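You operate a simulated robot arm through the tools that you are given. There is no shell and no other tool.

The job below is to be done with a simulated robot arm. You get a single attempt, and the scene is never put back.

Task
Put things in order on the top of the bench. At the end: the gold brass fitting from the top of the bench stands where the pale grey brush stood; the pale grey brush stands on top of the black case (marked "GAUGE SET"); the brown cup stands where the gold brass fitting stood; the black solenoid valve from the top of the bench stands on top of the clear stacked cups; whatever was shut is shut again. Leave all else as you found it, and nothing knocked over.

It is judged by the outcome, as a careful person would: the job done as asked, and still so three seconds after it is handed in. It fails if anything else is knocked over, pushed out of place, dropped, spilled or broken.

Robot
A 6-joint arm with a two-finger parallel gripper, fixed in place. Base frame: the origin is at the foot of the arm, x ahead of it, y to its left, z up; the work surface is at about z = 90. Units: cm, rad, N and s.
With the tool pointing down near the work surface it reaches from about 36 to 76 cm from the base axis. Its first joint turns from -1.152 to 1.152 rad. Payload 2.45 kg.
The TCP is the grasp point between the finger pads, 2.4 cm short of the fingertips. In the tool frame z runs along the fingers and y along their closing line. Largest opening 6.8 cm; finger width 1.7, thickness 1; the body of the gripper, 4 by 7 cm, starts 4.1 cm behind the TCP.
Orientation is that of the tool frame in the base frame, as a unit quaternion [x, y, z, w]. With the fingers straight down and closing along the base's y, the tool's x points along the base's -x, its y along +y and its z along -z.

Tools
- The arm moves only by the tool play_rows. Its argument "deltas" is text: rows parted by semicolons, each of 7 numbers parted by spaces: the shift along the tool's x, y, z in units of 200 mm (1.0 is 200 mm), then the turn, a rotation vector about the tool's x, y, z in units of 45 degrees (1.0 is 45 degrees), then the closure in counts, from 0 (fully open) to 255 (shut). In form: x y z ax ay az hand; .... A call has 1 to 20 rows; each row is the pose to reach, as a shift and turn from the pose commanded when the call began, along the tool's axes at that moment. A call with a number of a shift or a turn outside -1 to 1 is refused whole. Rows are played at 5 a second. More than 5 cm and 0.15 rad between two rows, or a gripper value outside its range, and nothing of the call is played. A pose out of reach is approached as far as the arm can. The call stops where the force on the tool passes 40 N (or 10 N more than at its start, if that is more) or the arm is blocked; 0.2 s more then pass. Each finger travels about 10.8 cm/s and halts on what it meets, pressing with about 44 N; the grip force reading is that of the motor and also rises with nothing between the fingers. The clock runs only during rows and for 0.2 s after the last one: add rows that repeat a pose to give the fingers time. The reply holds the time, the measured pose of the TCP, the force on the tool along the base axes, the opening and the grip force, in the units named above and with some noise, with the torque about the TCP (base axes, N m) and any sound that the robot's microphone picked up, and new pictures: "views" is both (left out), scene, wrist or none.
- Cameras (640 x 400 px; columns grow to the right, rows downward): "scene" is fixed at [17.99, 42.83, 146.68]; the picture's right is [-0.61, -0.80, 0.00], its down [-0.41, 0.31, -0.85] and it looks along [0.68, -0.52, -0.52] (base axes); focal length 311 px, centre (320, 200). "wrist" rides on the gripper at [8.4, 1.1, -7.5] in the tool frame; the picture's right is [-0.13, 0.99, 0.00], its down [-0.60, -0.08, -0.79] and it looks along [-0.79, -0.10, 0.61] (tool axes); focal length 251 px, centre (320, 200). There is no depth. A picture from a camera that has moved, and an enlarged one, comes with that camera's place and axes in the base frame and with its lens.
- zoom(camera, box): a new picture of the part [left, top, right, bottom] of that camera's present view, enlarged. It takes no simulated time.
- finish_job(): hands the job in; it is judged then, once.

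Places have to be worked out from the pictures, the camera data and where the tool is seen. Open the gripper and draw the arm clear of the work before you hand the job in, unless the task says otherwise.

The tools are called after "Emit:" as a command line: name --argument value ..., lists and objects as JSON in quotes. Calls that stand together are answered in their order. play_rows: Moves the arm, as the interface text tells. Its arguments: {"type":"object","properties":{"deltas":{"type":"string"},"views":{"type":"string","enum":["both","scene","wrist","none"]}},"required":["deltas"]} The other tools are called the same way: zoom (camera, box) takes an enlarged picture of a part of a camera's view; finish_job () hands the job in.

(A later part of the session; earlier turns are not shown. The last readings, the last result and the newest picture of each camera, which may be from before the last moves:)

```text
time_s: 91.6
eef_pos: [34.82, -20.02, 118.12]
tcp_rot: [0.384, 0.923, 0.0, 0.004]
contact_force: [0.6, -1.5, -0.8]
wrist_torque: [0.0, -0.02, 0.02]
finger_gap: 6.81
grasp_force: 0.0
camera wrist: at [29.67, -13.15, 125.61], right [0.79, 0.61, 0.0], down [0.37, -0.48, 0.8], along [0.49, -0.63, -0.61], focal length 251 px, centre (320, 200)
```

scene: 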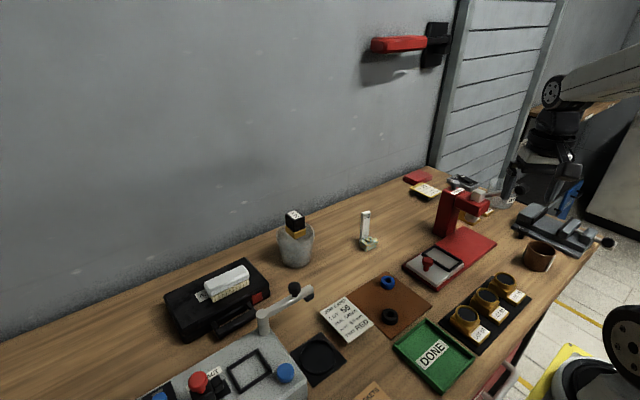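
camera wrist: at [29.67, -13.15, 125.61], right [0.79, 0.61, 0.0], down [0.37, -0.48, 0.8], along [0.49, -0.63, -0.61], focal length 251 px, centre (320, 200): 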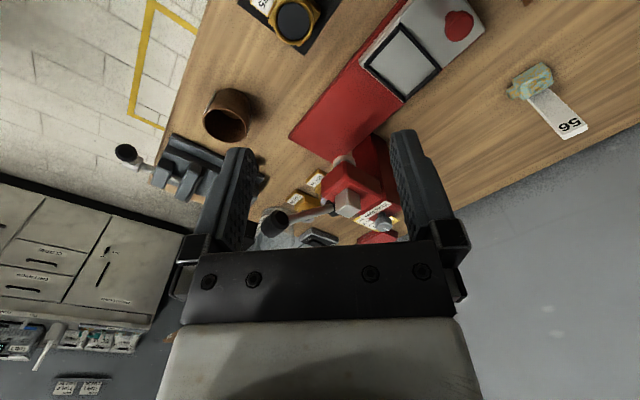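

I can see the cup now. I zoom on it to judge its size, handle or side features, and its exact place.

Emit:
zoom --camera "wrist" --box '[180, 70, 280, 160]'

Emit:
zoom --camera "scene" --box '[505, 225, 575, 285]'

Emit:
zoom --camera "scene" --box '[430, 170, 590, 280]'

```text
4.44 times, centred on (230, 115) of wrist
camera zoom: at [29.67, -13.15, 125.61], right [0.79, 0.61, 0.0], down [0.37, -0.48, 0.8], along [0.49, -0.63, -0.61], focal length 1118 px, centre (720, 578)
```

zoom: 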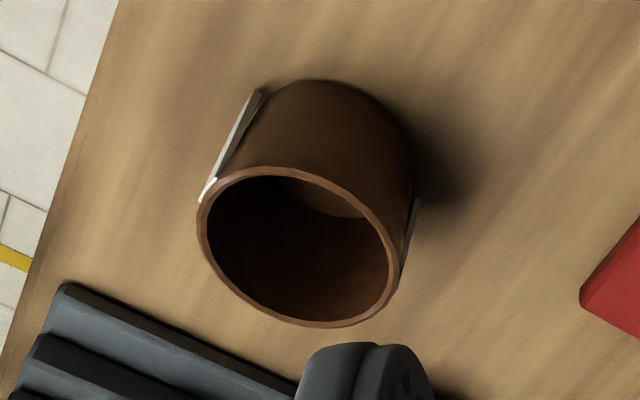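

```text
6.67 times, centred on (540, 255) of scene
camera zoom: at [17.99, 42.83, 146.68], right [-0.61, -0.79, 0.0], down [-0.41, 0.31, -0.85], along [0.68, -0.52, -0.52], focal length 2074 px, centre (-1147, -167)
```

zoom: 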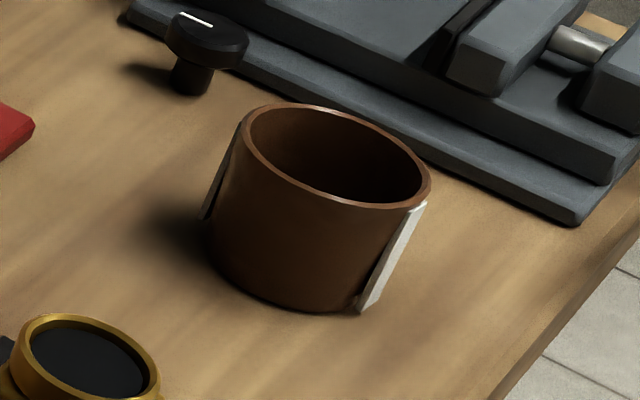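

```text
3.64 times, centred on (510, 225) of scene
camera zoom: at [17.99, 42.83, 146.68], right [-0.61, -0.79, 0.0], down [-0.41, 0.31, -0.85], along [0.68, -0.52, -0.52], focal length 1132 px, centre (-371, 109)
```

zoom: 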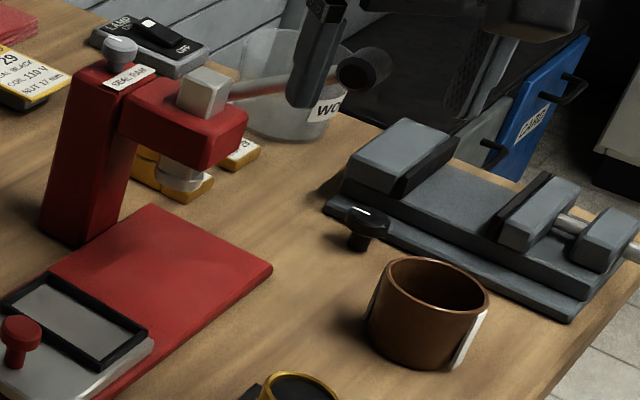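

The cup is about 6.4 cm across, rim z≈95.4, centred near (32.5,-38.9), with flat plates on its ±x sides, so I'll grip its wall on the +y side with one finger inside. The ram's lever ball is near (39.3,-33.4,112), so I approach from the −x side at yaw 0.

Emit:
play_rows --deltas "-0.036 -0.085 0.04 0 0 -0.14 0; -0.073 -0.17 0.08 0 0 -0.28 0; -0.11 -0.254 0.13 0 0 -0.42 0; -0.146 -0.339 0.17 0 0 -0.56 0; -0.183 -0.424 0.21 0 0 -0.7 0; -0.22 -0.508 0.26 0 0 -0.85 0; -0.256 -0.593 0.3 0 0 -1 0; -0.256 -0.593 0.3 0 0 -1 0" --views "both"

Emit:
zoom --camera "wrist" --box '[160, 0, 480, 200]'

Emit:
zoom --camera "scene" --box '[440, 100, 640, 300]'

```text
time_s: 93.4
eef_pos: [30.22, -32.01, 112.09]
tcp_rot: [0.0, 1.0, -0.001, 0.003]
contact_force: [-0.4, -0.5, -0.4]
wrist_torque: [0.03, -0.03, -0.01]
finger_gap: 6.81
grasp_force: 0.0
camera wrist: at [21.74, -30.78, 119.62], right [0.13, 0.99, 0.0], down [0.6, -0.08, 0.8], along [0.79, -0.1, -0.61], focal length 251 px, centre (320, 200)
```

scene: 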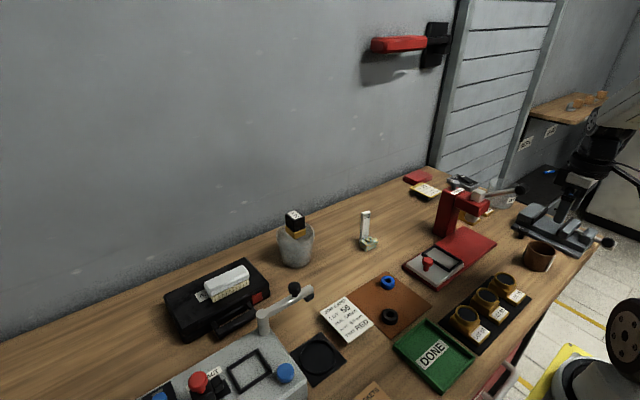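
wrist: 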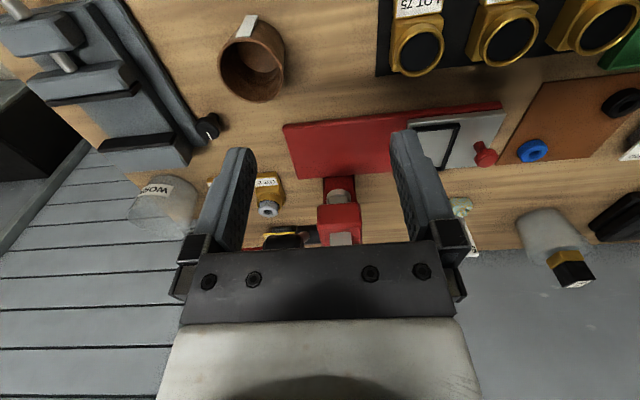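

```text
2.00 times, centred on (320, 100) of wrist
camera zoom: at [21.74, -30.78, 119.62], right [0.13, 0.99, 0.0], down [0.6, -0.08, 0.8], along [0.79, -0.1, -0.61], focal length 503 px, centre (320, 400)
```

zoom: 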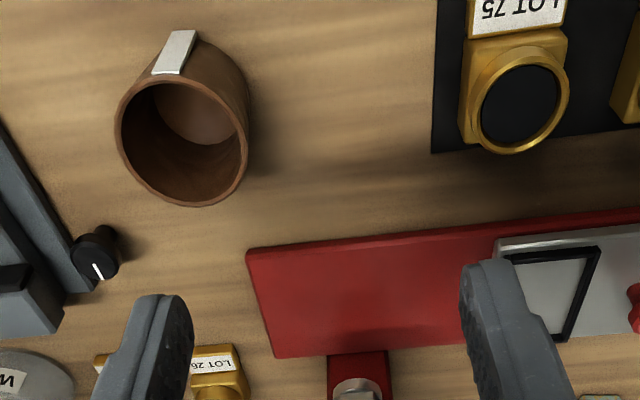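

```text
2.00 times, centred on (540, 200) of scene
camera zoom: at [17.99, 42.82, 146.68], right [-0.61, -0.79, 0.0], down [-0.41, 0.31, -0.85], along [0.68, -0.52, -0.52], focal length 622 px, centre (-120, 200)
```

zoom: 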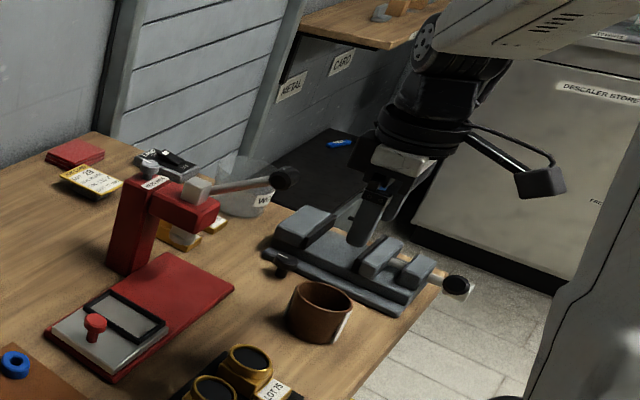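

The cup is clearly hollow, centre ≈ (32.6,-38.9), outer diameter ≈ 6.25, wall ≈ 0.3. I'll grip its wall at about 110° (toward −x+y, away from the lever ball), with the fingers pre-closed to ≈2.6 cm; first I hover at z≈102.

Emit:
play_rows --deltas "-0.01 -0.03 0.04 0 0 -0.1 60; -0.02 -0.07 0.1 0 0 -0.2 120; -0.035 -0.11 0.18 0 0 -0.3 157; -0.05 -0.15 0.27 0 0 -0.4 157; -0.07 -0.19 0.36 0 0 -0.444 157; -0.07 -0.2075 0.45 0 0 -0.444 157; -0.07 -0.2075 0.5 0 0 -0.444 157; -0.07 -0.2075 0.5 0 0 -0.444 157" --views "both"

Emit:
zoom --camera "wrist" --box '[180, 0, 440, 180]'

Emit:
zoom --camera "scene" --box '[480, 150, 600, 290]'

```text
time_s: 95.2
eef_pos: [31.72, -36.28, 102.06]
tcp_rot: [-0.173, 0.985, -0.002, 0.002]
contact_force: [0.6, 0.3, 0.7]
wrist_torque: [0.01, -0.01, 0.02]
finger_gap: 2.6
grasp_force: 0.1
camera wrist: at [23.49, -37.82, 109.46], right [-0.22, 0.98, 0.0], down [0.59, 0.13, 0.8], along [0.78, 0.17, -0.61], focal length 251 px, centre (320, 200)
```

scene: 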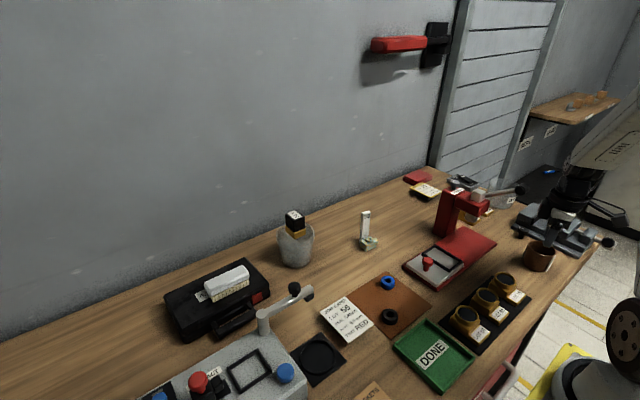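
wrist: 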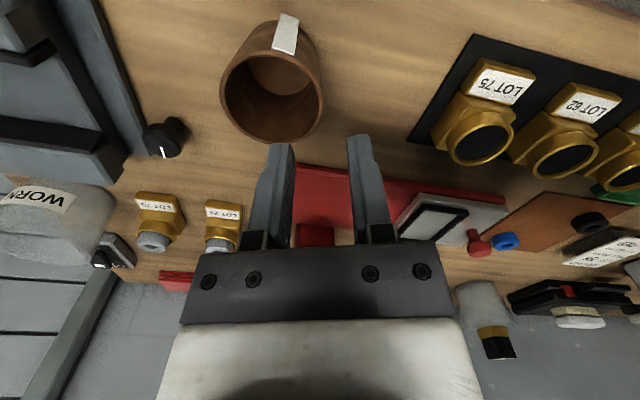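

```text
2.22 times, centred on (310, 90) of wrist
camera zoom: at [23.49, -37.82, 109.46], right [-0.22, 0.98, 0.0], down [0.59, 0.13, 0.8], along [0.78, 0.17, -0.61], focal length 559 px, centre (342, 444)
```

zoom: 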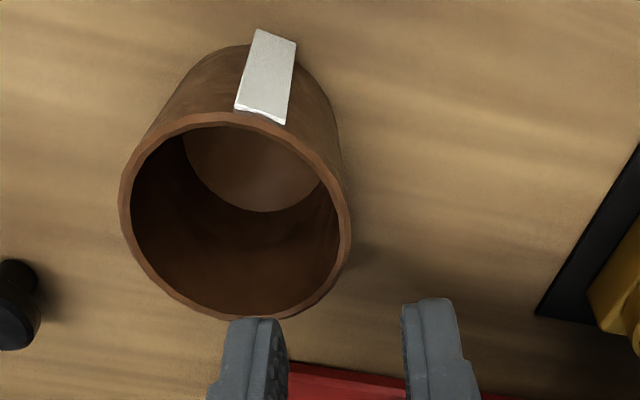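

```text
2.86 times, centred on (540, 220) of scene
camera zoom: at [17.99, 42.83, 146.68], right [-0.61, -0.79, 0.0], down [-0.41, 0.31, -0.85], along [0.68, -0.52, -0.52], focal length 889 px, centre (-309, 143)
```

zoom: 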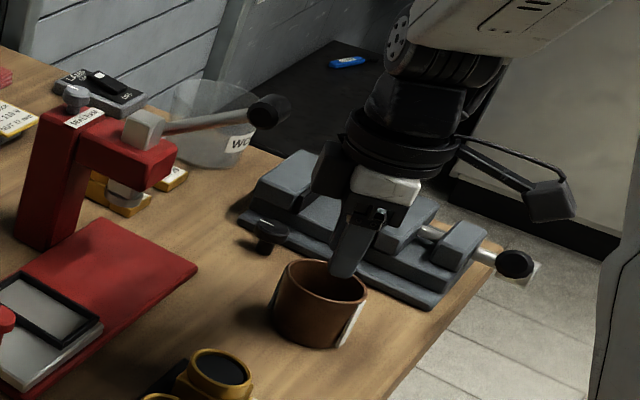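

Geometry checks: the wall at ~110° lies between the two fingertips. I descend until the tips are just below the rim and check for any contact force.

Emit:
play_rows --deltas "0 0.008 0.08 0 0 0 157; 0 0.008 0.15 0 0 0 157; 0 0.008 0.2 0 0 0 157; 0 0.008 0.235 0 0 0 157; 0 0.008 0.235 0 0 0 157" --views "both"

Emit:
zoom --camera "wrist" --box '[180, 40, 440, 240]'

Emit:
zoom --camera "scene" --box '[480, 150, 600, 290]'

```text
time_s: 96.4
eef_pos: [31.52, -36.25, 97.14]
tcp_rot: [-0.172, 0.985, -0.002, 0.002]
contact_force: [0.0, -0.2, -0.5]
wrist_torque: [0.0, -0.01, 0.02]
finger_gap: 2.59
grasp_force: 0.3
camera wrist: at [23.24, -37.76, 104.59], right [-0.22, 0.98, 0.0], down [0.59, 0.13, 0.8], along [0.78, 0.17, -0.61], focal length 251 px, centre (320, 200)
```

scene: 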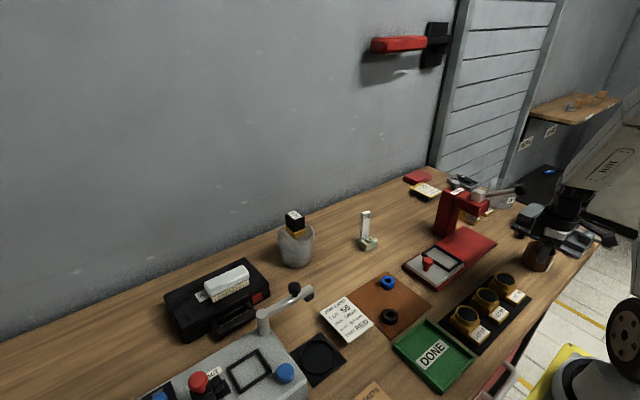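
wrist: 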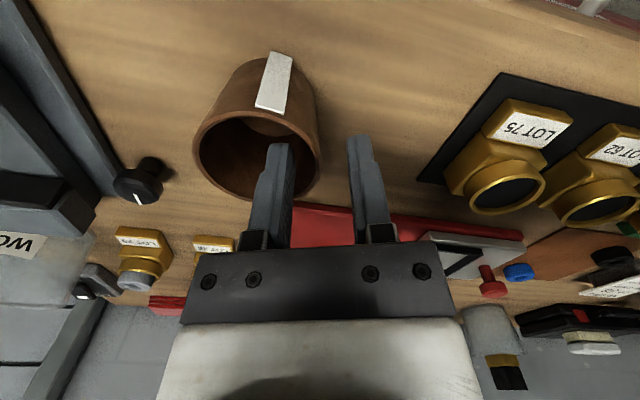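

```text
2.00 times, centred on (310, 140) of wrist
camera zoom: at [23.24, -37.76, 104.59], right [-0.22, 0.98, 0.0], down [0.59, 0.13, 0.8], along [0.78, 0.17, -0.61], focal length 503 px, centre (340, 320)
```

zoom: 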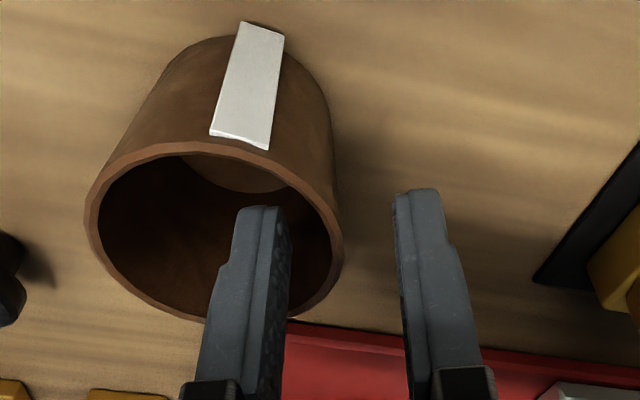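

```text
2.86 times, centred on (540, 220) of scene
camera zoom: at [17.99, 42.83, 146.68], right [-0.61, -0.8, 0.0], down [-0.41, 0.31, -0.85], along [0.68, -0.52, -0.52], focal length 889 px, centre (-309, 143)
```

zoom: 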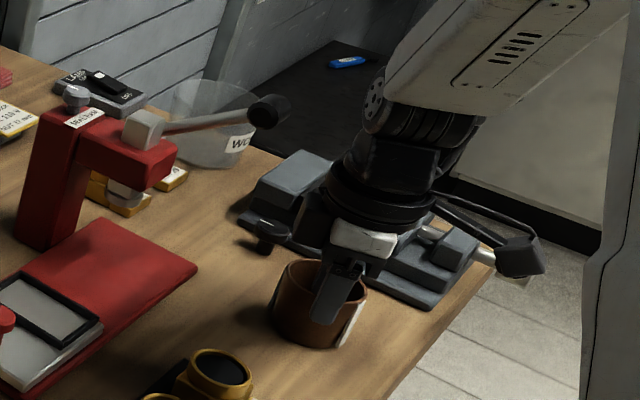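

No contact; the inner finger is inside the cup and the outer one outside. I go down a further 2.5 cm in small steps.

Emit:
play_rows --deltas "0 0 0.03 0 0 0 157; 0 0 0.06 0 0 0 157; 0 0 0.09 0 0 0 157; 0 0 0.12 0 0 0 157; 0 0 0.12 0 0 0 157" --views "both"

Emit:
zoom --camera "wrist" --box '[180, 40, 440, 240]'

Emit:
zoom --camera "scene" --box '[500, 180, 590, 280]'

```text
time_s: 97.6
eef_pos: [31.52, -36.09, 94.87]
tcp_rot: [-0.173, 0.985, -0.002, 0.002]
contact_force: [0.0, 0.2, -0.5]
wrist_torque: [0.0, 0.02, 0.0]
finger_gap: 2.58
grasp_force: 0.1
camera wrist: at [23.25, -37.77, 102.37], right [-0.22, 0.98, 0.0], down [0.59, 0.13, 0.8], along [0.78, 0.17, -0.61], focal length 251 px, centre (320, 200)
```

scene: 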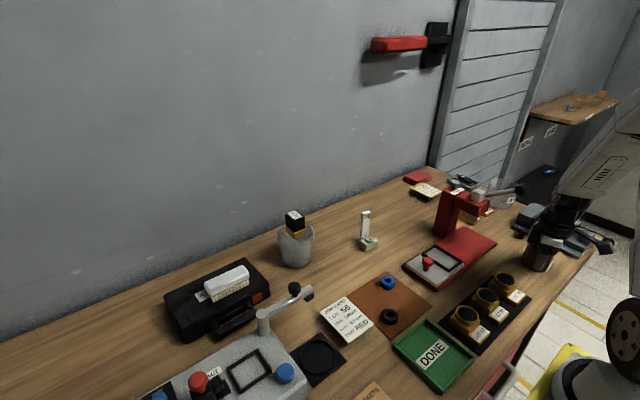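
wrist: 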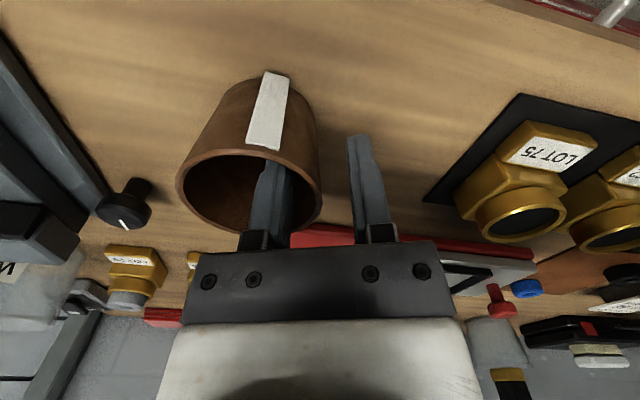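

```text
2.00 times, centred on (310, 140) of wrist
camera zoom: at [23.25, -37.77, 102.37], right [-0.22, 0.98, 0.0], down [0.59, 0.13, 0.8], along [0.78, 0.17, -0.61], focal length 503 px, centre (340, 320)
```

zoom: 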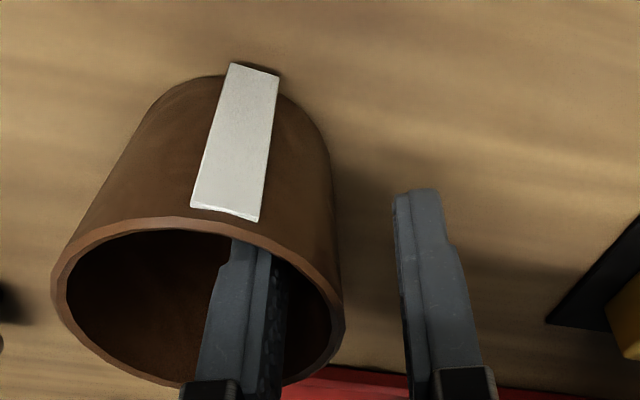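

```text
4.00 times, centred on (545, 230) of scene
camera zoom: at [17.99, 42.83, 146.68], right [-0.61, -0.8, 0.0], down [-0.41, 0.31, -0.85], along [0.68, -0.52, -0.52], focal length 1245 px, centre (-580, 80)
```

zoom: 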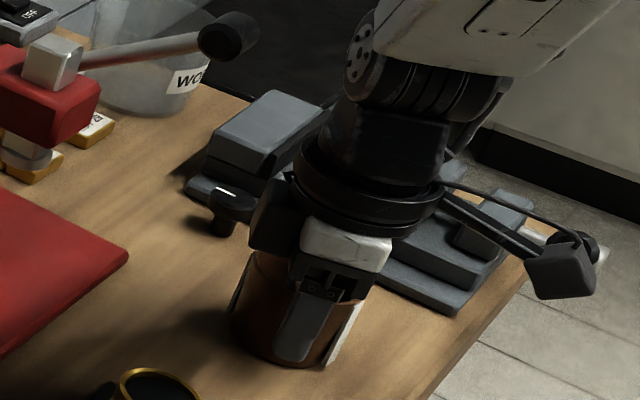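

The inner finger is well inside the cup with clear space on both sides of the wall. I close on the wall.

Emit:
play_rows --deltas "0 0 0 0 0 0 180; 0 0 0 0 0 0 205; 0 0 0 0 0 0 225; 0 0 0 0 0 0 240; 0 0 0 0 0 0 255; 0 0 0 0 0 0 255; 0 0 0 0 0 0 255" --views "both"

Emit:
zoom --camera "wrist" --box '[180, 40, 440, 240]'

```text
time_s: 99.2
eef_pos: [31.65, -36.13, 94.89]
tcp_rot: [-0.173, 0.985, -0.003, 0.002]
contact_force: [-0.8, -4.7, 16.0]
wrist_torque: [-1.03, -0.26, -0.16]
finger_gap: 0.39
grasp_force: 27.2
camera wrist: at [23.27, -37.84, 102.46], right [-0.22, 0.98, -0.01], down [0.59, 0.14, 0.8], along [0.78, 0.17, -0.61], focal length 251 px, centre (320, 200)
```

scene: 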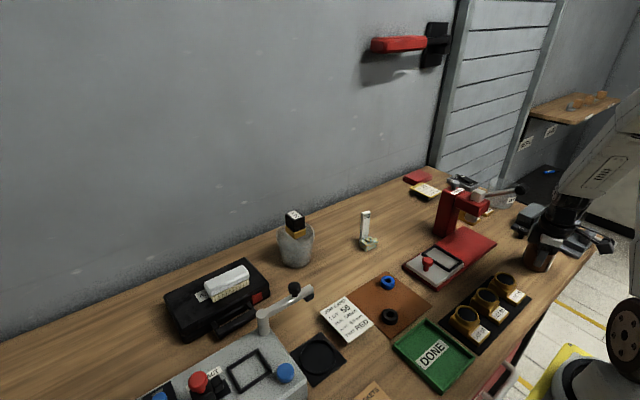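
wrist: 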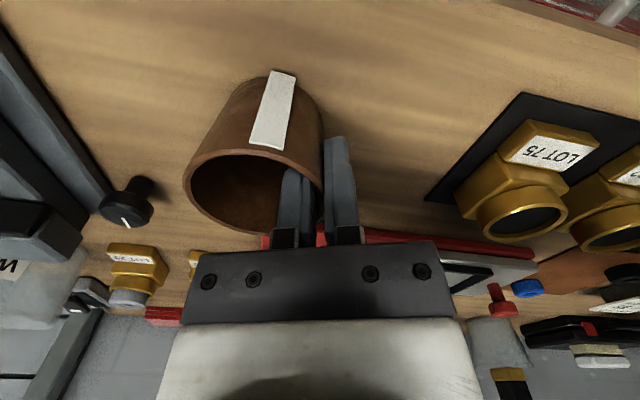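

```text
2.00 times, centred on (310, 140) of wrist
camera zoom: at [23.27, -37.84, 102.46], right [-0.22, 0.98, -0.01], down [0.59, 0.14, 0.8], along [0.78, 0.17, -0.61], focal length 503 px, centre (340, 320)
```

zoom: 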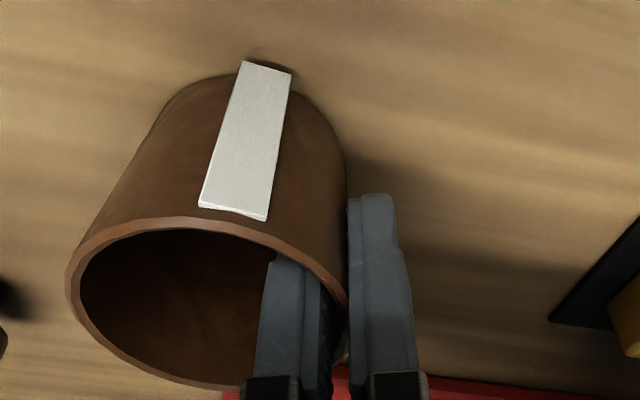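

The cup wall is held (gap 0.39). I lift 2 cm slowly and check how the cup hangs.

Emit:
play_rows --deltas "0 0 -0.01 0 0 0 255; 0 0 -0.03 0 0 0 255; 0 0 -0.06 0 0 0 255; 0 0 -0.1 0 0 0 255; 0 0 -0.1 0 0 0 255" --views "both"

Emit:
zoom --camera "wrist" --box '[180, 40, 440, 240]'

Emit:
zoom --camera "scene" --box '[500, 180, 590, 280]'

```text
time_s: 100.4
eef_pos: [31.54, -36.12, 96.7]
tcp_rot: [-0.173, 0.985, 0.0, 0.002]
contact_force: [-0.2, -1.3, -0.7]
wrist_torque: [-0.02, 0.0, -0.01]
finger_gap: 0.34
grasp_force: 26.9
camera wrist: at [23.3, -37.75, 104.34], right [-0.22, 0.98, 0.0], down [0.59, 0.13, 0.8], along [0.78, 0.17, -0.61], focal length 251 px, centre (320, 200)
```

scene: 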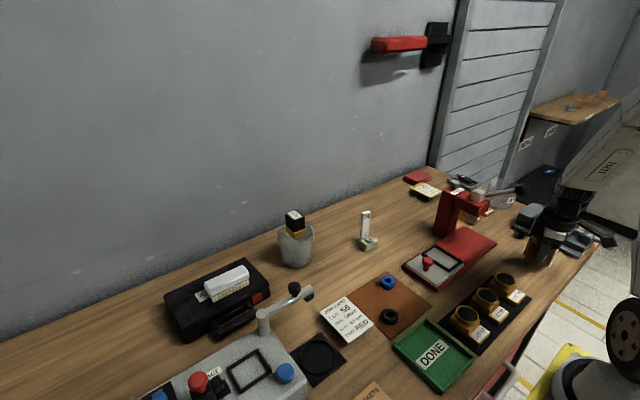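
wrist: 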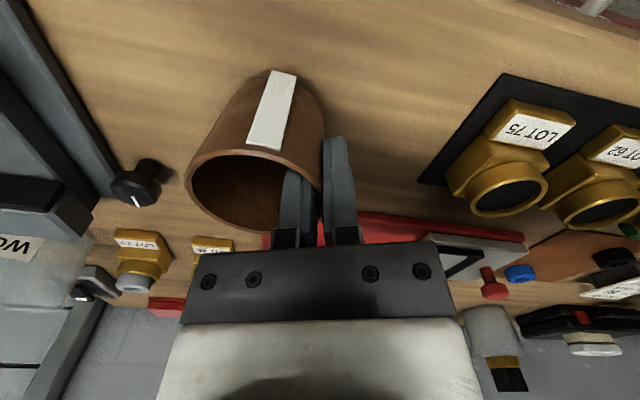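

```text
2.00 times, centred on (310, 140) of wrist
camera zoom: at [23.3, -37.75, 104.34], right [-0.22, 0.98, 0.0], down [0.59, 0.13, 0.8], along [0.78, 0.17, -0.61], focal length 503 px, centre (340, 320)
```

zoom: 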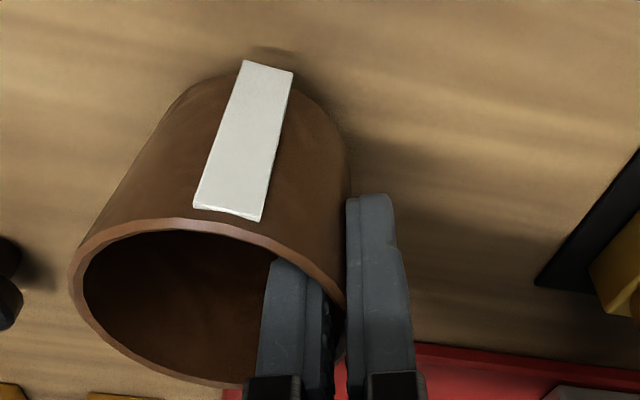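

```text
4.00 times, centred on (545, 230) of scene
camera zoom: at [17.99, 42.82, 146.68], right [-0.61, -0.8, 0.0], down [-0.41, 0.31, -0.85], along [0.68, -0.52, -0.52], focal length 1245 px, centre (-580, 80)
```

zoom: 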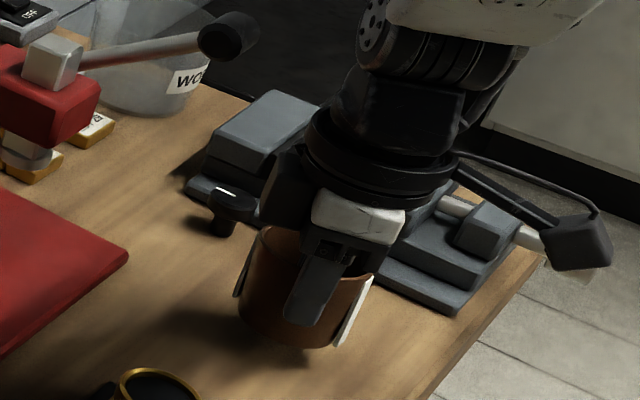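

The cup hangs level in the grip. I raise it to z≈112 while easing away from the lever ball.

Emit:
play_rows --deltas "0 0 -0.08 0 0 0 255; 0.01 0.02 -0.17 0 0 0 255; 0.03 0.06 -0.27 0 0 0 255; 0.05 0.1 -0.37 0 0 0 255; 0.07 0.14 -0.47 0 0 0 255; 0.09 0.18 -0.57 0 0 0 255; 0.09 0.192 -0.67 0 0 0 255; 0.09 0.192 -0.77 0 0 0 255; 0.09 0.192 -0.77 0 0 0 255" --views "both"

```text
time_s: 102.4
eef_pos: [28.67, -33.28, 112.49]
tcp_rot: [-0.172, 0.985, -0.002, 0.002]
contact_force: [0.1, 0.8, -0.1]
wrist_torque: [0.03, 0.03, 0.0]
finger_gap: 0.35
grasp_force: 27.4
camera wrist: at [20.33, -34.83, 119.94], right [-0.22, 0.98, 0.0], down [0.59, 0.13, 0.8], along [0.78, 0.17, -0.61], focal length 251 px, centre (320, 200)
```

scene: 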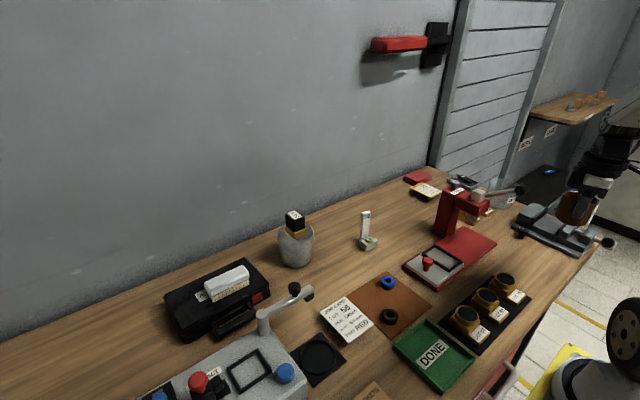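
wrist: 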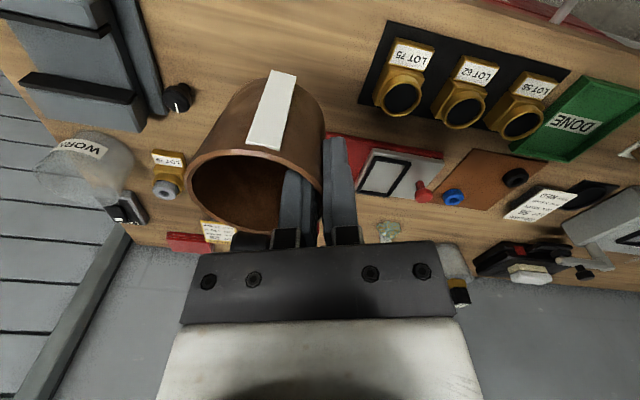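

I swing the cup toward the middle of the bench first (+y), keeping away from the lever, then outward (+x).

Emit:
play_rows --deltas "-0.025 0.07 0 0 0 0 255; -0.065 0.18 0 0 0 0 255; -0.102 0.282 0 0 0 0 255; -0.177 0.4145 0 0 0 0 255; -0.2985 0.53 0 0 0 0 255; -0.4 0.56 0 0 0 0 255; -0.52 0.58 0 0 0 0 255; -0.66 0.56 0 0 0 0 255; -0.792 0.5265 0 0 0 0 255; -0.792 0.5265 0 0 0 0 255" --views "none"

```text
time_s: 104.6
eef_pos: [39.88, -17.76, 112.24]
tcp_rot: [-0.172, 0.985, -0.001, 0.002]
contact_force: [-0.7, 0.6, -1.1]
wrist_torque: [0.05, 0.03, -0.01]
finger_gap: 0.32
grasp_force: 26.7
```

Emit:
play_rows --deltas "-0.1 -0.045 0 0 0 0 255; -0.21 -0.095 0 0 0 0 255; -0.32 -0.145 0 0 0 0 255; -0.43 -0.195 0 0 0 0 255; -0.54 -0.245 0 0 0 0 255; -0.65 -0.295 0 0 0 0 255; -0.76 -0.345 0 0 0 0 255; -0.85 -0.385 0 0 0 0 255; -0.891 -0.403 0 0 0 0 255; -0.891 -0.403 0 0 0 0 255" --views "both"

Emit:
zoom --camera "scene" --box '[330, 130, 490, 260]'

```text
time_s: 106.8
eef_pos: [59.42, -19.51, 112.28]
tcp_rot: [-0.172, 0.985, 0.0, 0.002]
contact_force: [-0.1, -0.1, -0.7]
wrist_torque: [0.06, -0.03, -0.04]
finger_gap: 0.32
grasp_force: 26.8
camera wrist: at [51.1, -21.05, 119.74], right [-0.22, 0.98, 0.0], down [0.59, 0.13, 0.8], along [0.78, 0.17, -0.61], focal length 251 px, centre (320, 200)
```

scene: 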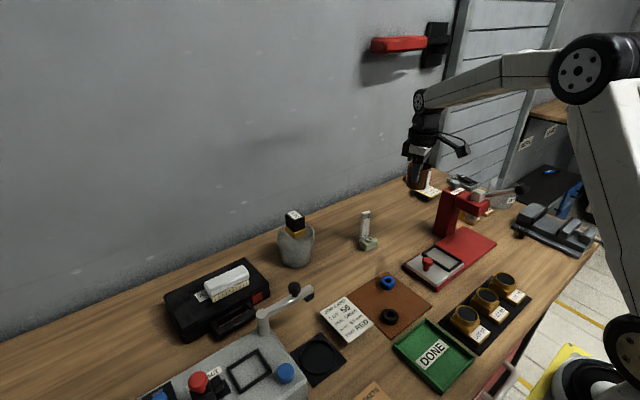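
wrist: 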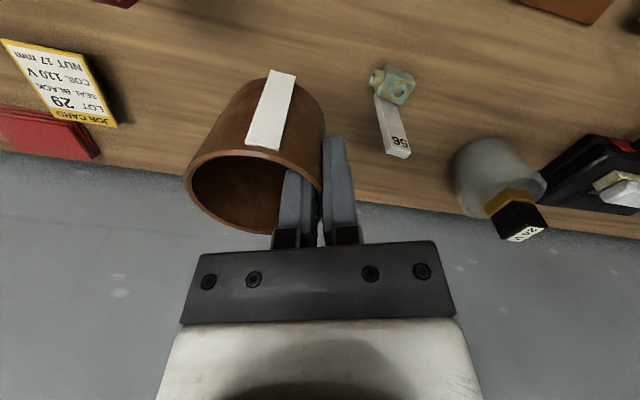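

```text
3.08 times, centred on (410, 195) of scene
camera zoom: at [17.99, 42.83, 146.68], right [-0.61, -0.8, 0.0], down [-0.41, 0.31, -0.85], along [0.68, -0.52, -0.52], focal length 957 px, centre (43, 215)
```

zoom: 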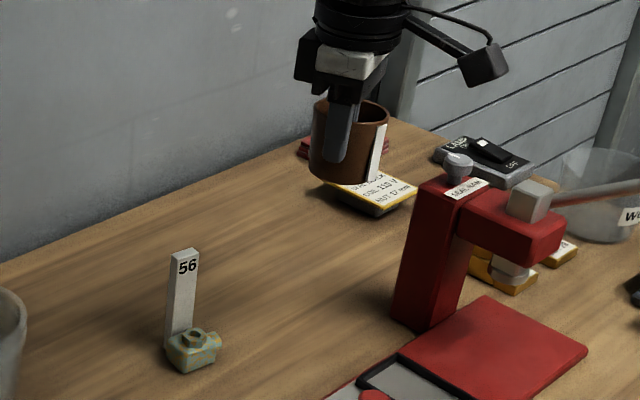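

The cup is above the fitting's old spot, centre ≈ (60.4,-22.2), hanging level. I lower to about 1 cm above the bench.

Emit:
play_rows --deltas "0 0 0.1 0 0 0 255; 0 0 0.2 0 0 0 255; 0 0 0.3 0 0 0 255; 0 0 0.4 0 0 0 255; 0 0 0.5 0 0 0 255; 0 0 0.6 0 0 0 255; 0 0 0.69 0 0 0 255; 0 0 0.76 0 0 0 255; 0 0 0.81 0 0 0 255; 0 0 0.81 0 0 0 255" --views "both"

Emit:
zoom --camera "scene" --box '[360, 160, 460, 260]'

```text
time_s: 109.0
eef_pos: [59.58, -19.37, 96.15]
tcp_rot: [-0.173, 0.985, -0.002, 0.001]
contact_force: [0.3, 0.6, 0.1]
wrist_torque: [-0.01, 0.05, 0.01]
finger_gap: 0.29
grasp_force: 26.8
camera wrist: at [51.27, -20.98, 103.65], right [-0.22, 0.98, 0.0], down [0.59, 0.13, 0.8], along [0.78, 0.17, -0.61], focal length 251 px, centre (320, 200)
```

scene: 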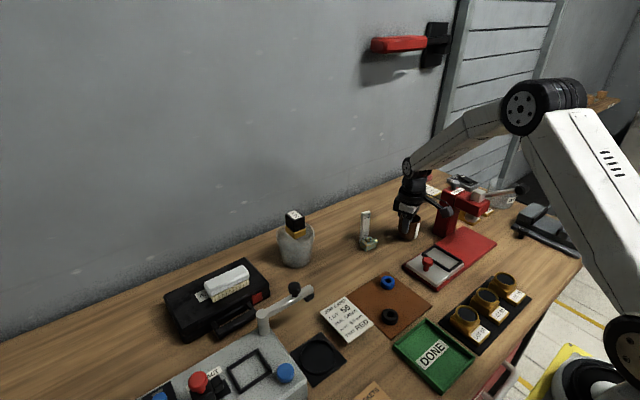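
wrist: 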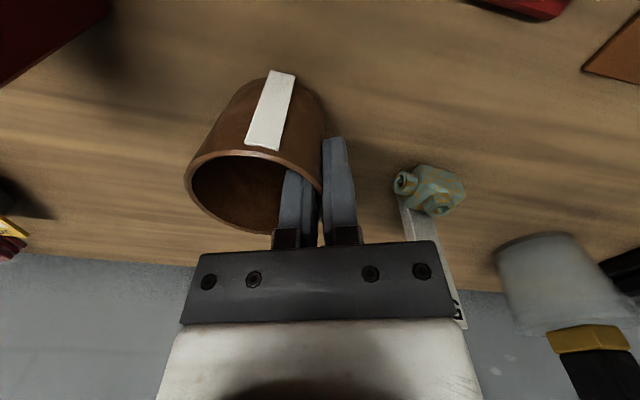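

```text
4.00 times, centred on (410, 210) of scene
camera zoom: at [17.99, 42.83, 146.68], right [-0.61, -0.8, 0.0], down [-0.41, 0.31, -0.85], along [0.68, -0.52, -0.52], focal length 1245 px, centre (-40, 160)
```

zoom: 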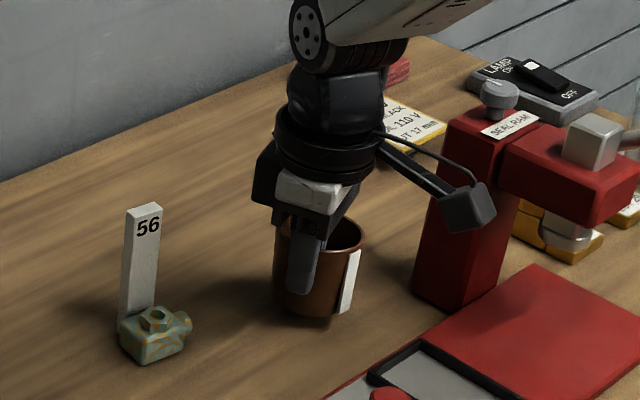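

About 1 cm to go. I creep down, watching force.

Emit:
play_rows --deltas "0 0 0.015 0 0 0 255; 0 0 0.03 0 0 0 255; 0 0 0.045 0 0 0 255; 0 0 0.045 0 0 0 255" --views "none"

```text
time_s: 110.0
eef_pos: [59.63, -19.47, 95.39]
tcp_rot: [-0.173, 0.985, -0.001, 0.003]
contact_force: [0.8, 0.0, -0.9]
wrist_torque: [0.01, -0.02, -0.02]
finger_gap: 0.3
grasp_force: 26.1
```

Emit:
play_rows --deltas "0 0 0.006 0 0 0 255; 0 0 0.012 0 0 0 255; 0 0 0.012 0 0 0 255" --views "none"

```text
time_s: 110.8
eef_pos: [59.58, -19.54, 95.19]
tcp_rot: [-0.173, 0.985, -0.003, 0.003]
contact_force: [-1.5, 3.0, 13.6]
wrist_torque: [-0.45, -0.24, -0.03]
finger_gap: 0.27
grasp_force: 27.0
```

Contact at 13.6 N. I press another millimetre so the cup settles flat, then check.

Emit:
play_rows --deltas "0 0 0.004 0 0 0 255; 0 0 0.007 0 0 0 255; 0 0 0.007 0 0 0 255" --views "both"

Emit:
zoom --camera "scene" --box '[370, 190, 450, 260]'

Emit:
zoom --camera "wrist" --box '[160, 40, 480, 240]'

```text
time_s: 111.6
eef_pos: [59.51, -19.41, 94.93]
tcp_rot: [-0.173, 0.985, -0.002, 0.003]
contact_force: [-1.8, 4.1, 21.1]
wrist_torque: [-0.76, -0.34, 0.02]
finger_gap: 0.29
grasp_force: 27.0
camera wrist: at [51.18, -21.03, 102.37], right [-0.22, 0.98, 0.0], down [0.59, 0.13, 0.8], along [0.78, 0.17, -0.6], focal length 251 px, centre (320, 200)
```

scene: 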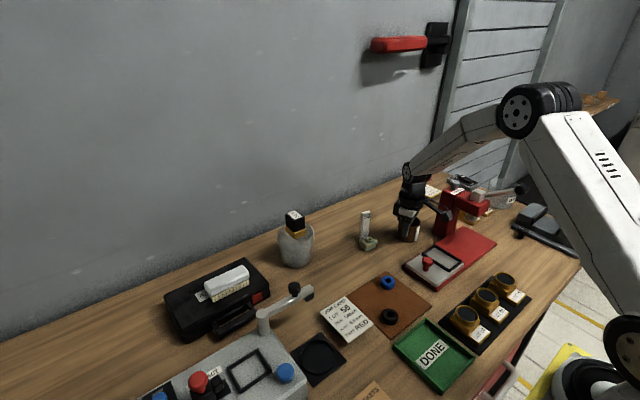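
wrist: 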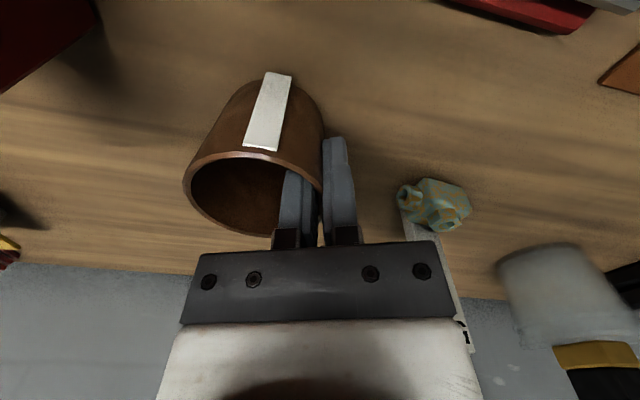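

```text
5.71 times, centred on (410, 225) of scene
camera zoom: at [17.94, 42.85, 146.67], right [-0.61, -0.8, 0.0], down [-0.41, 0.31, -0.86], along [0.68, -0.52, -0.52], focal length 1778 px, centre (-194, 57)
```

zoom: 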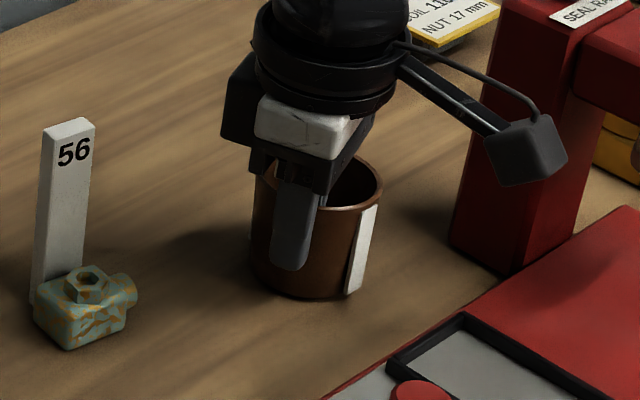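

```text
2.00 times, centred on (320, 140) of wrist
camera zoom: at [51.18, -21.03, 102.37], right [-0.22, 0.98, 0.0], down [0.59, 0.13, 0.8], along [0.78, 0.17, -0.6], focal length 503 px, centre (320, 320)
```

zoom: 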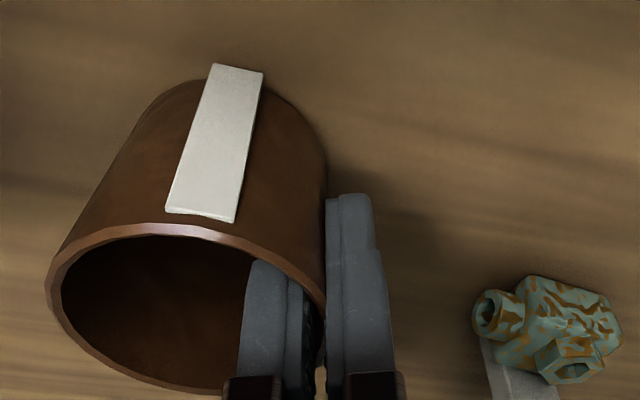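

The cup is seated flat. I ease the pressure slightly and open the fingers to about 2.6 cm, then rise straight out.

Emit:
play_rows --deltas "0 0 -0.004 0 0 0 255; 0 0 -0.006 0 0 0 240; 0 0 -0.006 0 0 0 225; 0 0 -0.006 0 0 0 205; 0 0 -0.006 0 0 0 180; 0 0 -0.006 0 0 0 157; 0 0 -0.006 0 0 0 157" --views "both"

Emit:
zoom --camera "wrist" --box '[160, 40, 480, 240]'

```text
time_s: 113.2
eef_pos: [59.58, -19.4, 95.1]
tcp_rot: [-0.173, 0.985, -0.001, 0.001]
contact_force: [0.1, 0.4, 0.1]
wrist_torque: [-0.02, -0.02, 0.01]
finger_gap: 2.63
grasp_force: 0.1
camera wrist: at [51.17, -20.93, 102.44], right [-0.22, 0.98, 0.0], down [0.59, 0.13, 0.8], along [0.78, 0.17, -0.61], focal length 251 px, centre (320, 200)
```

scene: 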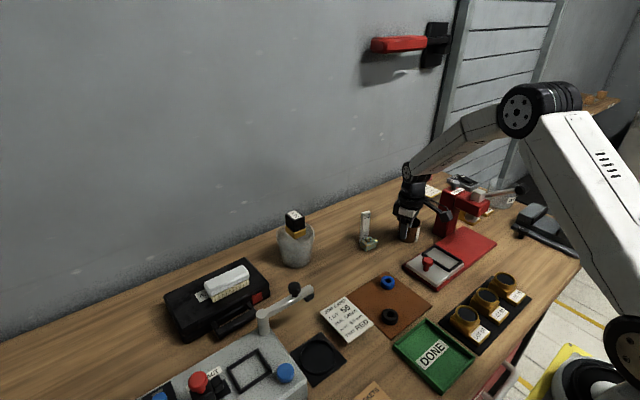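
wrist: 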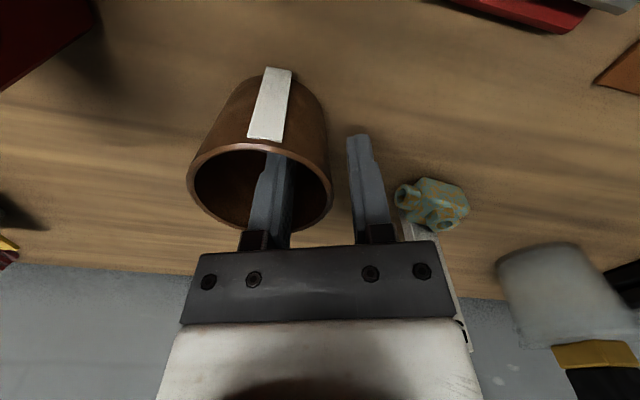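

```text
2.00 times, centred on (320, 140) of wrist
camera zoom: at [51.17, -20.93, 102.44], right [-0.22, 0.98, 0.0], down [0.59, 0.13, 0.8], along [0.78, 0.17, -0.61], focal length 503 px, centre (320, 320)
```

zoom: 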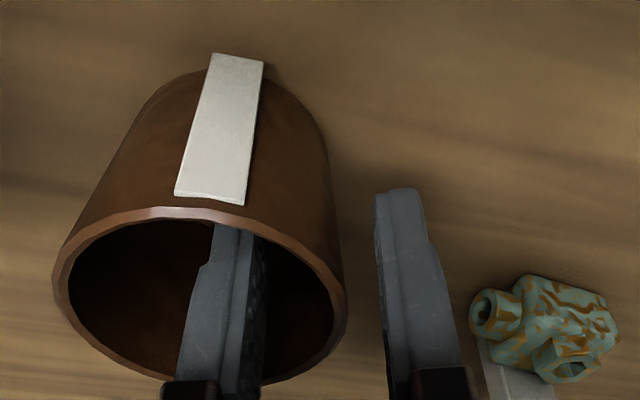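

Released cleanly. I rise straight up out of the cup.

Emit:
play_rows --deltas "0 0 -0.03 0 0 0 157; 0 0 -0.08 0 0 0 157; 0 0 -0.15 0 0 0 157; 0 0 -0.24 0 0 0 157; 0 0 -0.36 0 0 0 157; 0 0 -0.5 0 0 0 140; 0 0 -0.66 0 0 0 100; 0 0 -0.8 0 0 0 50; 0 0 -0.8 0 0 0 0" --views "both"

Emit:
zoom --camera "scene" --box '[330, 160, 490, 270]'

Emit:
zoom --camera "wrist" --box '[160, 0, 480, 200]'

```text
time_s: 115.2
eef_pos: [59.28, -19.05, 111.03]
tcp_rot: [-0.172, 0.985, -0.002, 0.002]
contact_force: [-0.2, 0.2, 0.1]
wrist_torque: [0.0, 0.0, -0.01]
finger_gap: 6.8
grasp_force: 0.0
camera wrist: at [51.0, -20.7, 118.54], right [-0.22, 0.98, 0.0], down [0.59, 0.13, 0.8], along [0.78, 0.17, -0.61], focal length 251 px, centre (320, 200)
```

scene: 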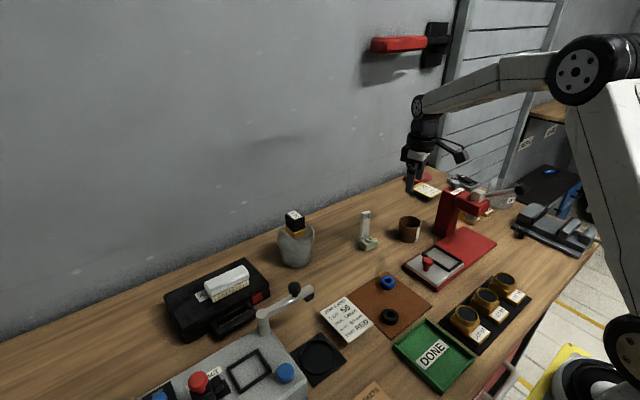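
wrist: 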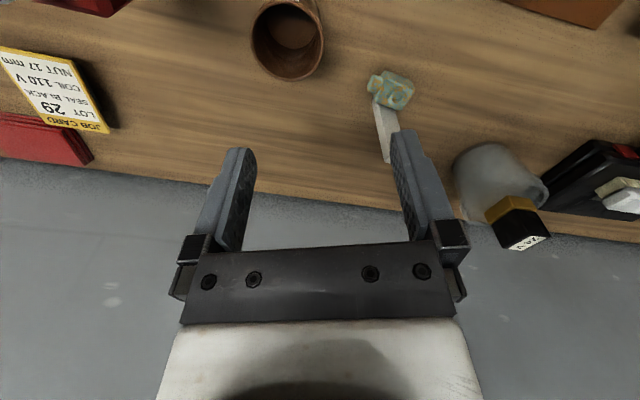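

```text
3.64 times, centred on (410, 215) of scene
camera zoom: at [17.99, 42.83, 146.68], right [-0.61, -0.8, 0.0], down [-0.41, 0.31, -0.85], along [0.68, -0.52, -0.52], focal length 1132 px, centre (-7, 146)
```

zoom: 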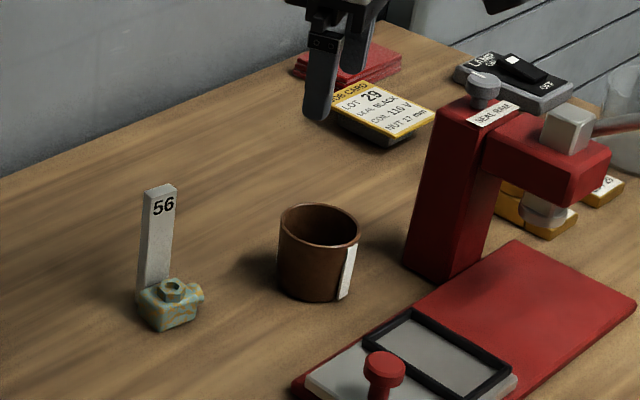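

```text
2.00 times, centred on (320, 100) of wrist
camera zoom: at [51.0, -20.7, 118.54], right [-0.22, 0.98, 0.0], down [0.59, 0.13, 0.8], along [0.78, 0.17, -0.61], focal length 503 px, centre (320, 400)
```

zoom: 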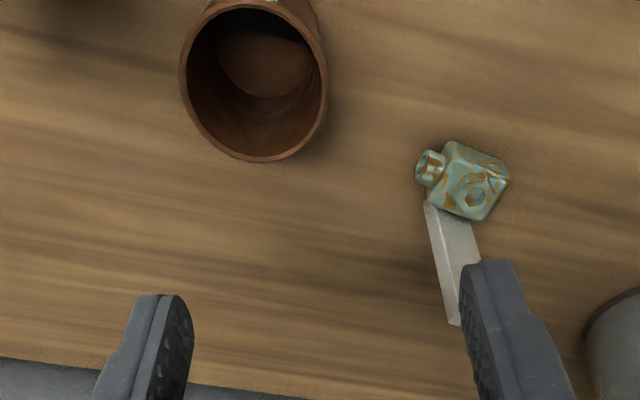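

All four items are in place and upright. I open fully and draw the arm back up toward its starting pose, clear of the work.

Emit:
play_rows --deltas "0.01 0.05 -0.1 0 0 0 0; 0.03 0.15 -0.2 0 0 0.06 0; 0.055 0.29 -0.3 0 0 0.13 0; 0.08 0.43 -0.38 0 0 0.2 0; 0.1 0.57 -0.44 0 0 0.27 0; 0.125 0.71 -0.48 0 0 0.34 0; 0.15 0.83 -0.5 0 0 0.4 0; 0.164 0.91 -0.5 0 0 0.444 0; 0.164 0.91 -0.5 0 0 0.444 0" --views "both"

Emit:
zoom --camera "scene" --box '[340, 160, 500, 260]'

Emit:
zoom --camera "scene" --box '[480, 170, 640, 270]'

Emit:
zoom --camera "scene" --box '[150, 200, 350, 325]'

Emit:
zoom --camera "scene" --box '[380, 240, 540, 340]'

```text
time_s: 117.2
eef_pos: [49.94, -3.07, 120.97]
tcp_rot: [0.001, 1.0, -0.001, 0.001]
contact_force: [0.0, -0.4, -0.2]
wrist_torque: [0.03, -0.01, -0.02]
finger_gap: 6.83
grasp_force: 0.1
camera wrist: at [41.62, -1.91, 128.4], right [0.13, 0.99, 0.0], down [0.6, -0.08, 0.8], along [0.79, -0.1, -0.61], focal length 251 px, centre (320, 200)
```

scene: 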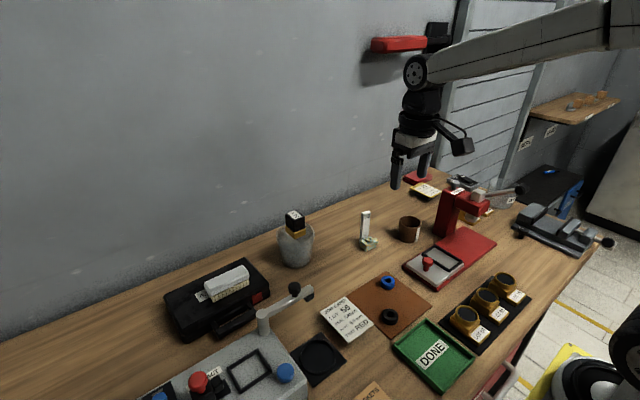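
wrist: 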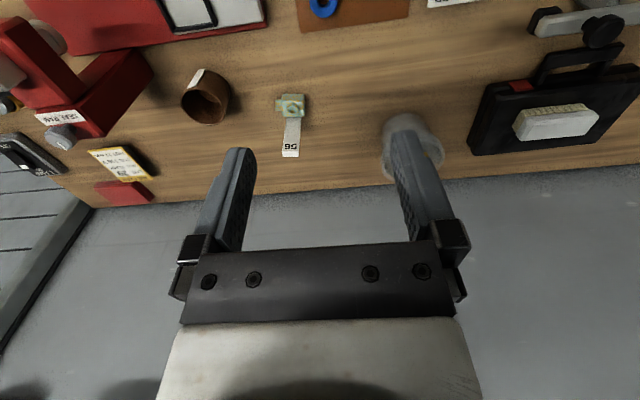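

```text
4.00 times, centred on (420, 210) of scene
camera zoom: at [17.99, 42.83, 146.68], right [-0.61, -0.8, 0.0], down [-0.41, 0.31, -0.85], along [0.68, -0.52, -0.52], focal length 1245 px, centre (-80, 160)
```

zoom: 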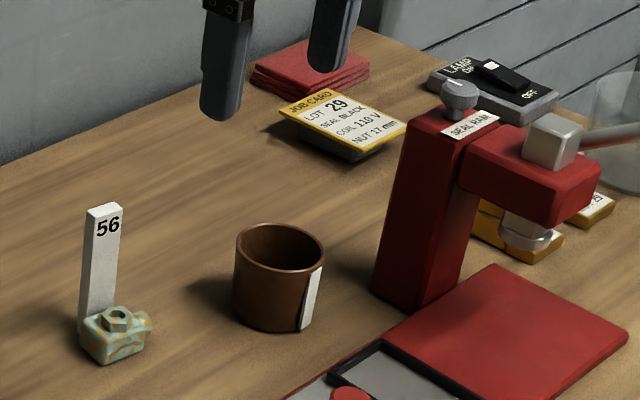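

```text
4.00 times, centred on (560, 220) of scene
camera zoom: at [17.99, 42.83, 146.68], right [-0.61, -0.8, 0.0], down [-0.41, 0.31, -0.85], along [0.68, -0.52, -0.52], focal length 1245 px, centre (-640, 120)
```

zoom: 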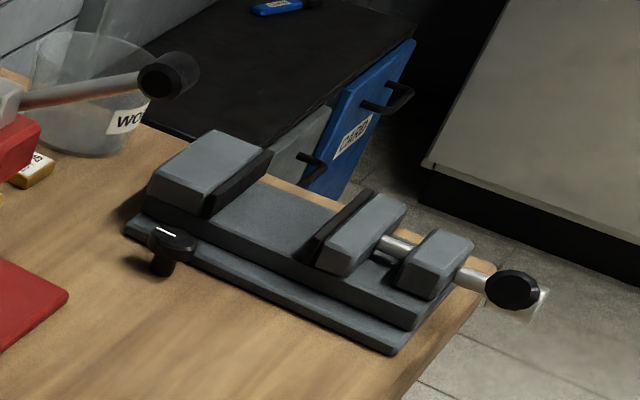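

```text
3.20 times, centred on (250, 262) of scene
camera zoom: at [17.99, 42.83, 146.68], right [-0.61, -0.8, 0.0], down [-0.41, 0.31, -0.85], along [0.68, -0.52, -0.52], focal length 996 px, centre (544, 0)
```

zoom: 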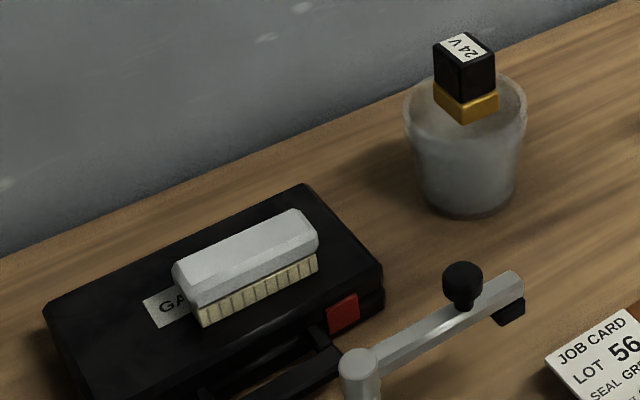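

```text
4.00 times, centred on (460, 290) of scene
camera zoom: at [17.99, 42.83, 146.68], right [-0.61, -0.8, 0.0], down [-0.41, 0.31, -0.85], along [0.68, -0.52, -0.52], focal length 1245 px, centre (-240, -160)
```

zoom: 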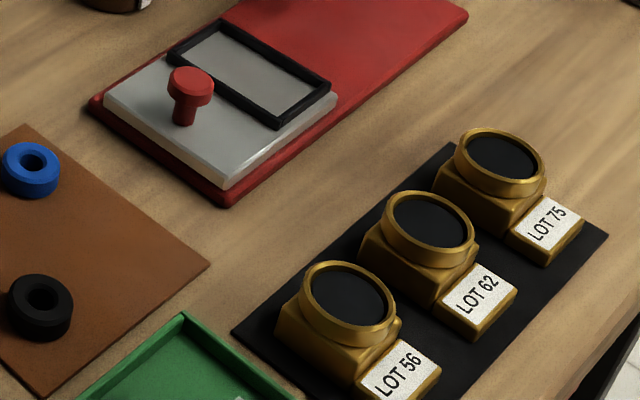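

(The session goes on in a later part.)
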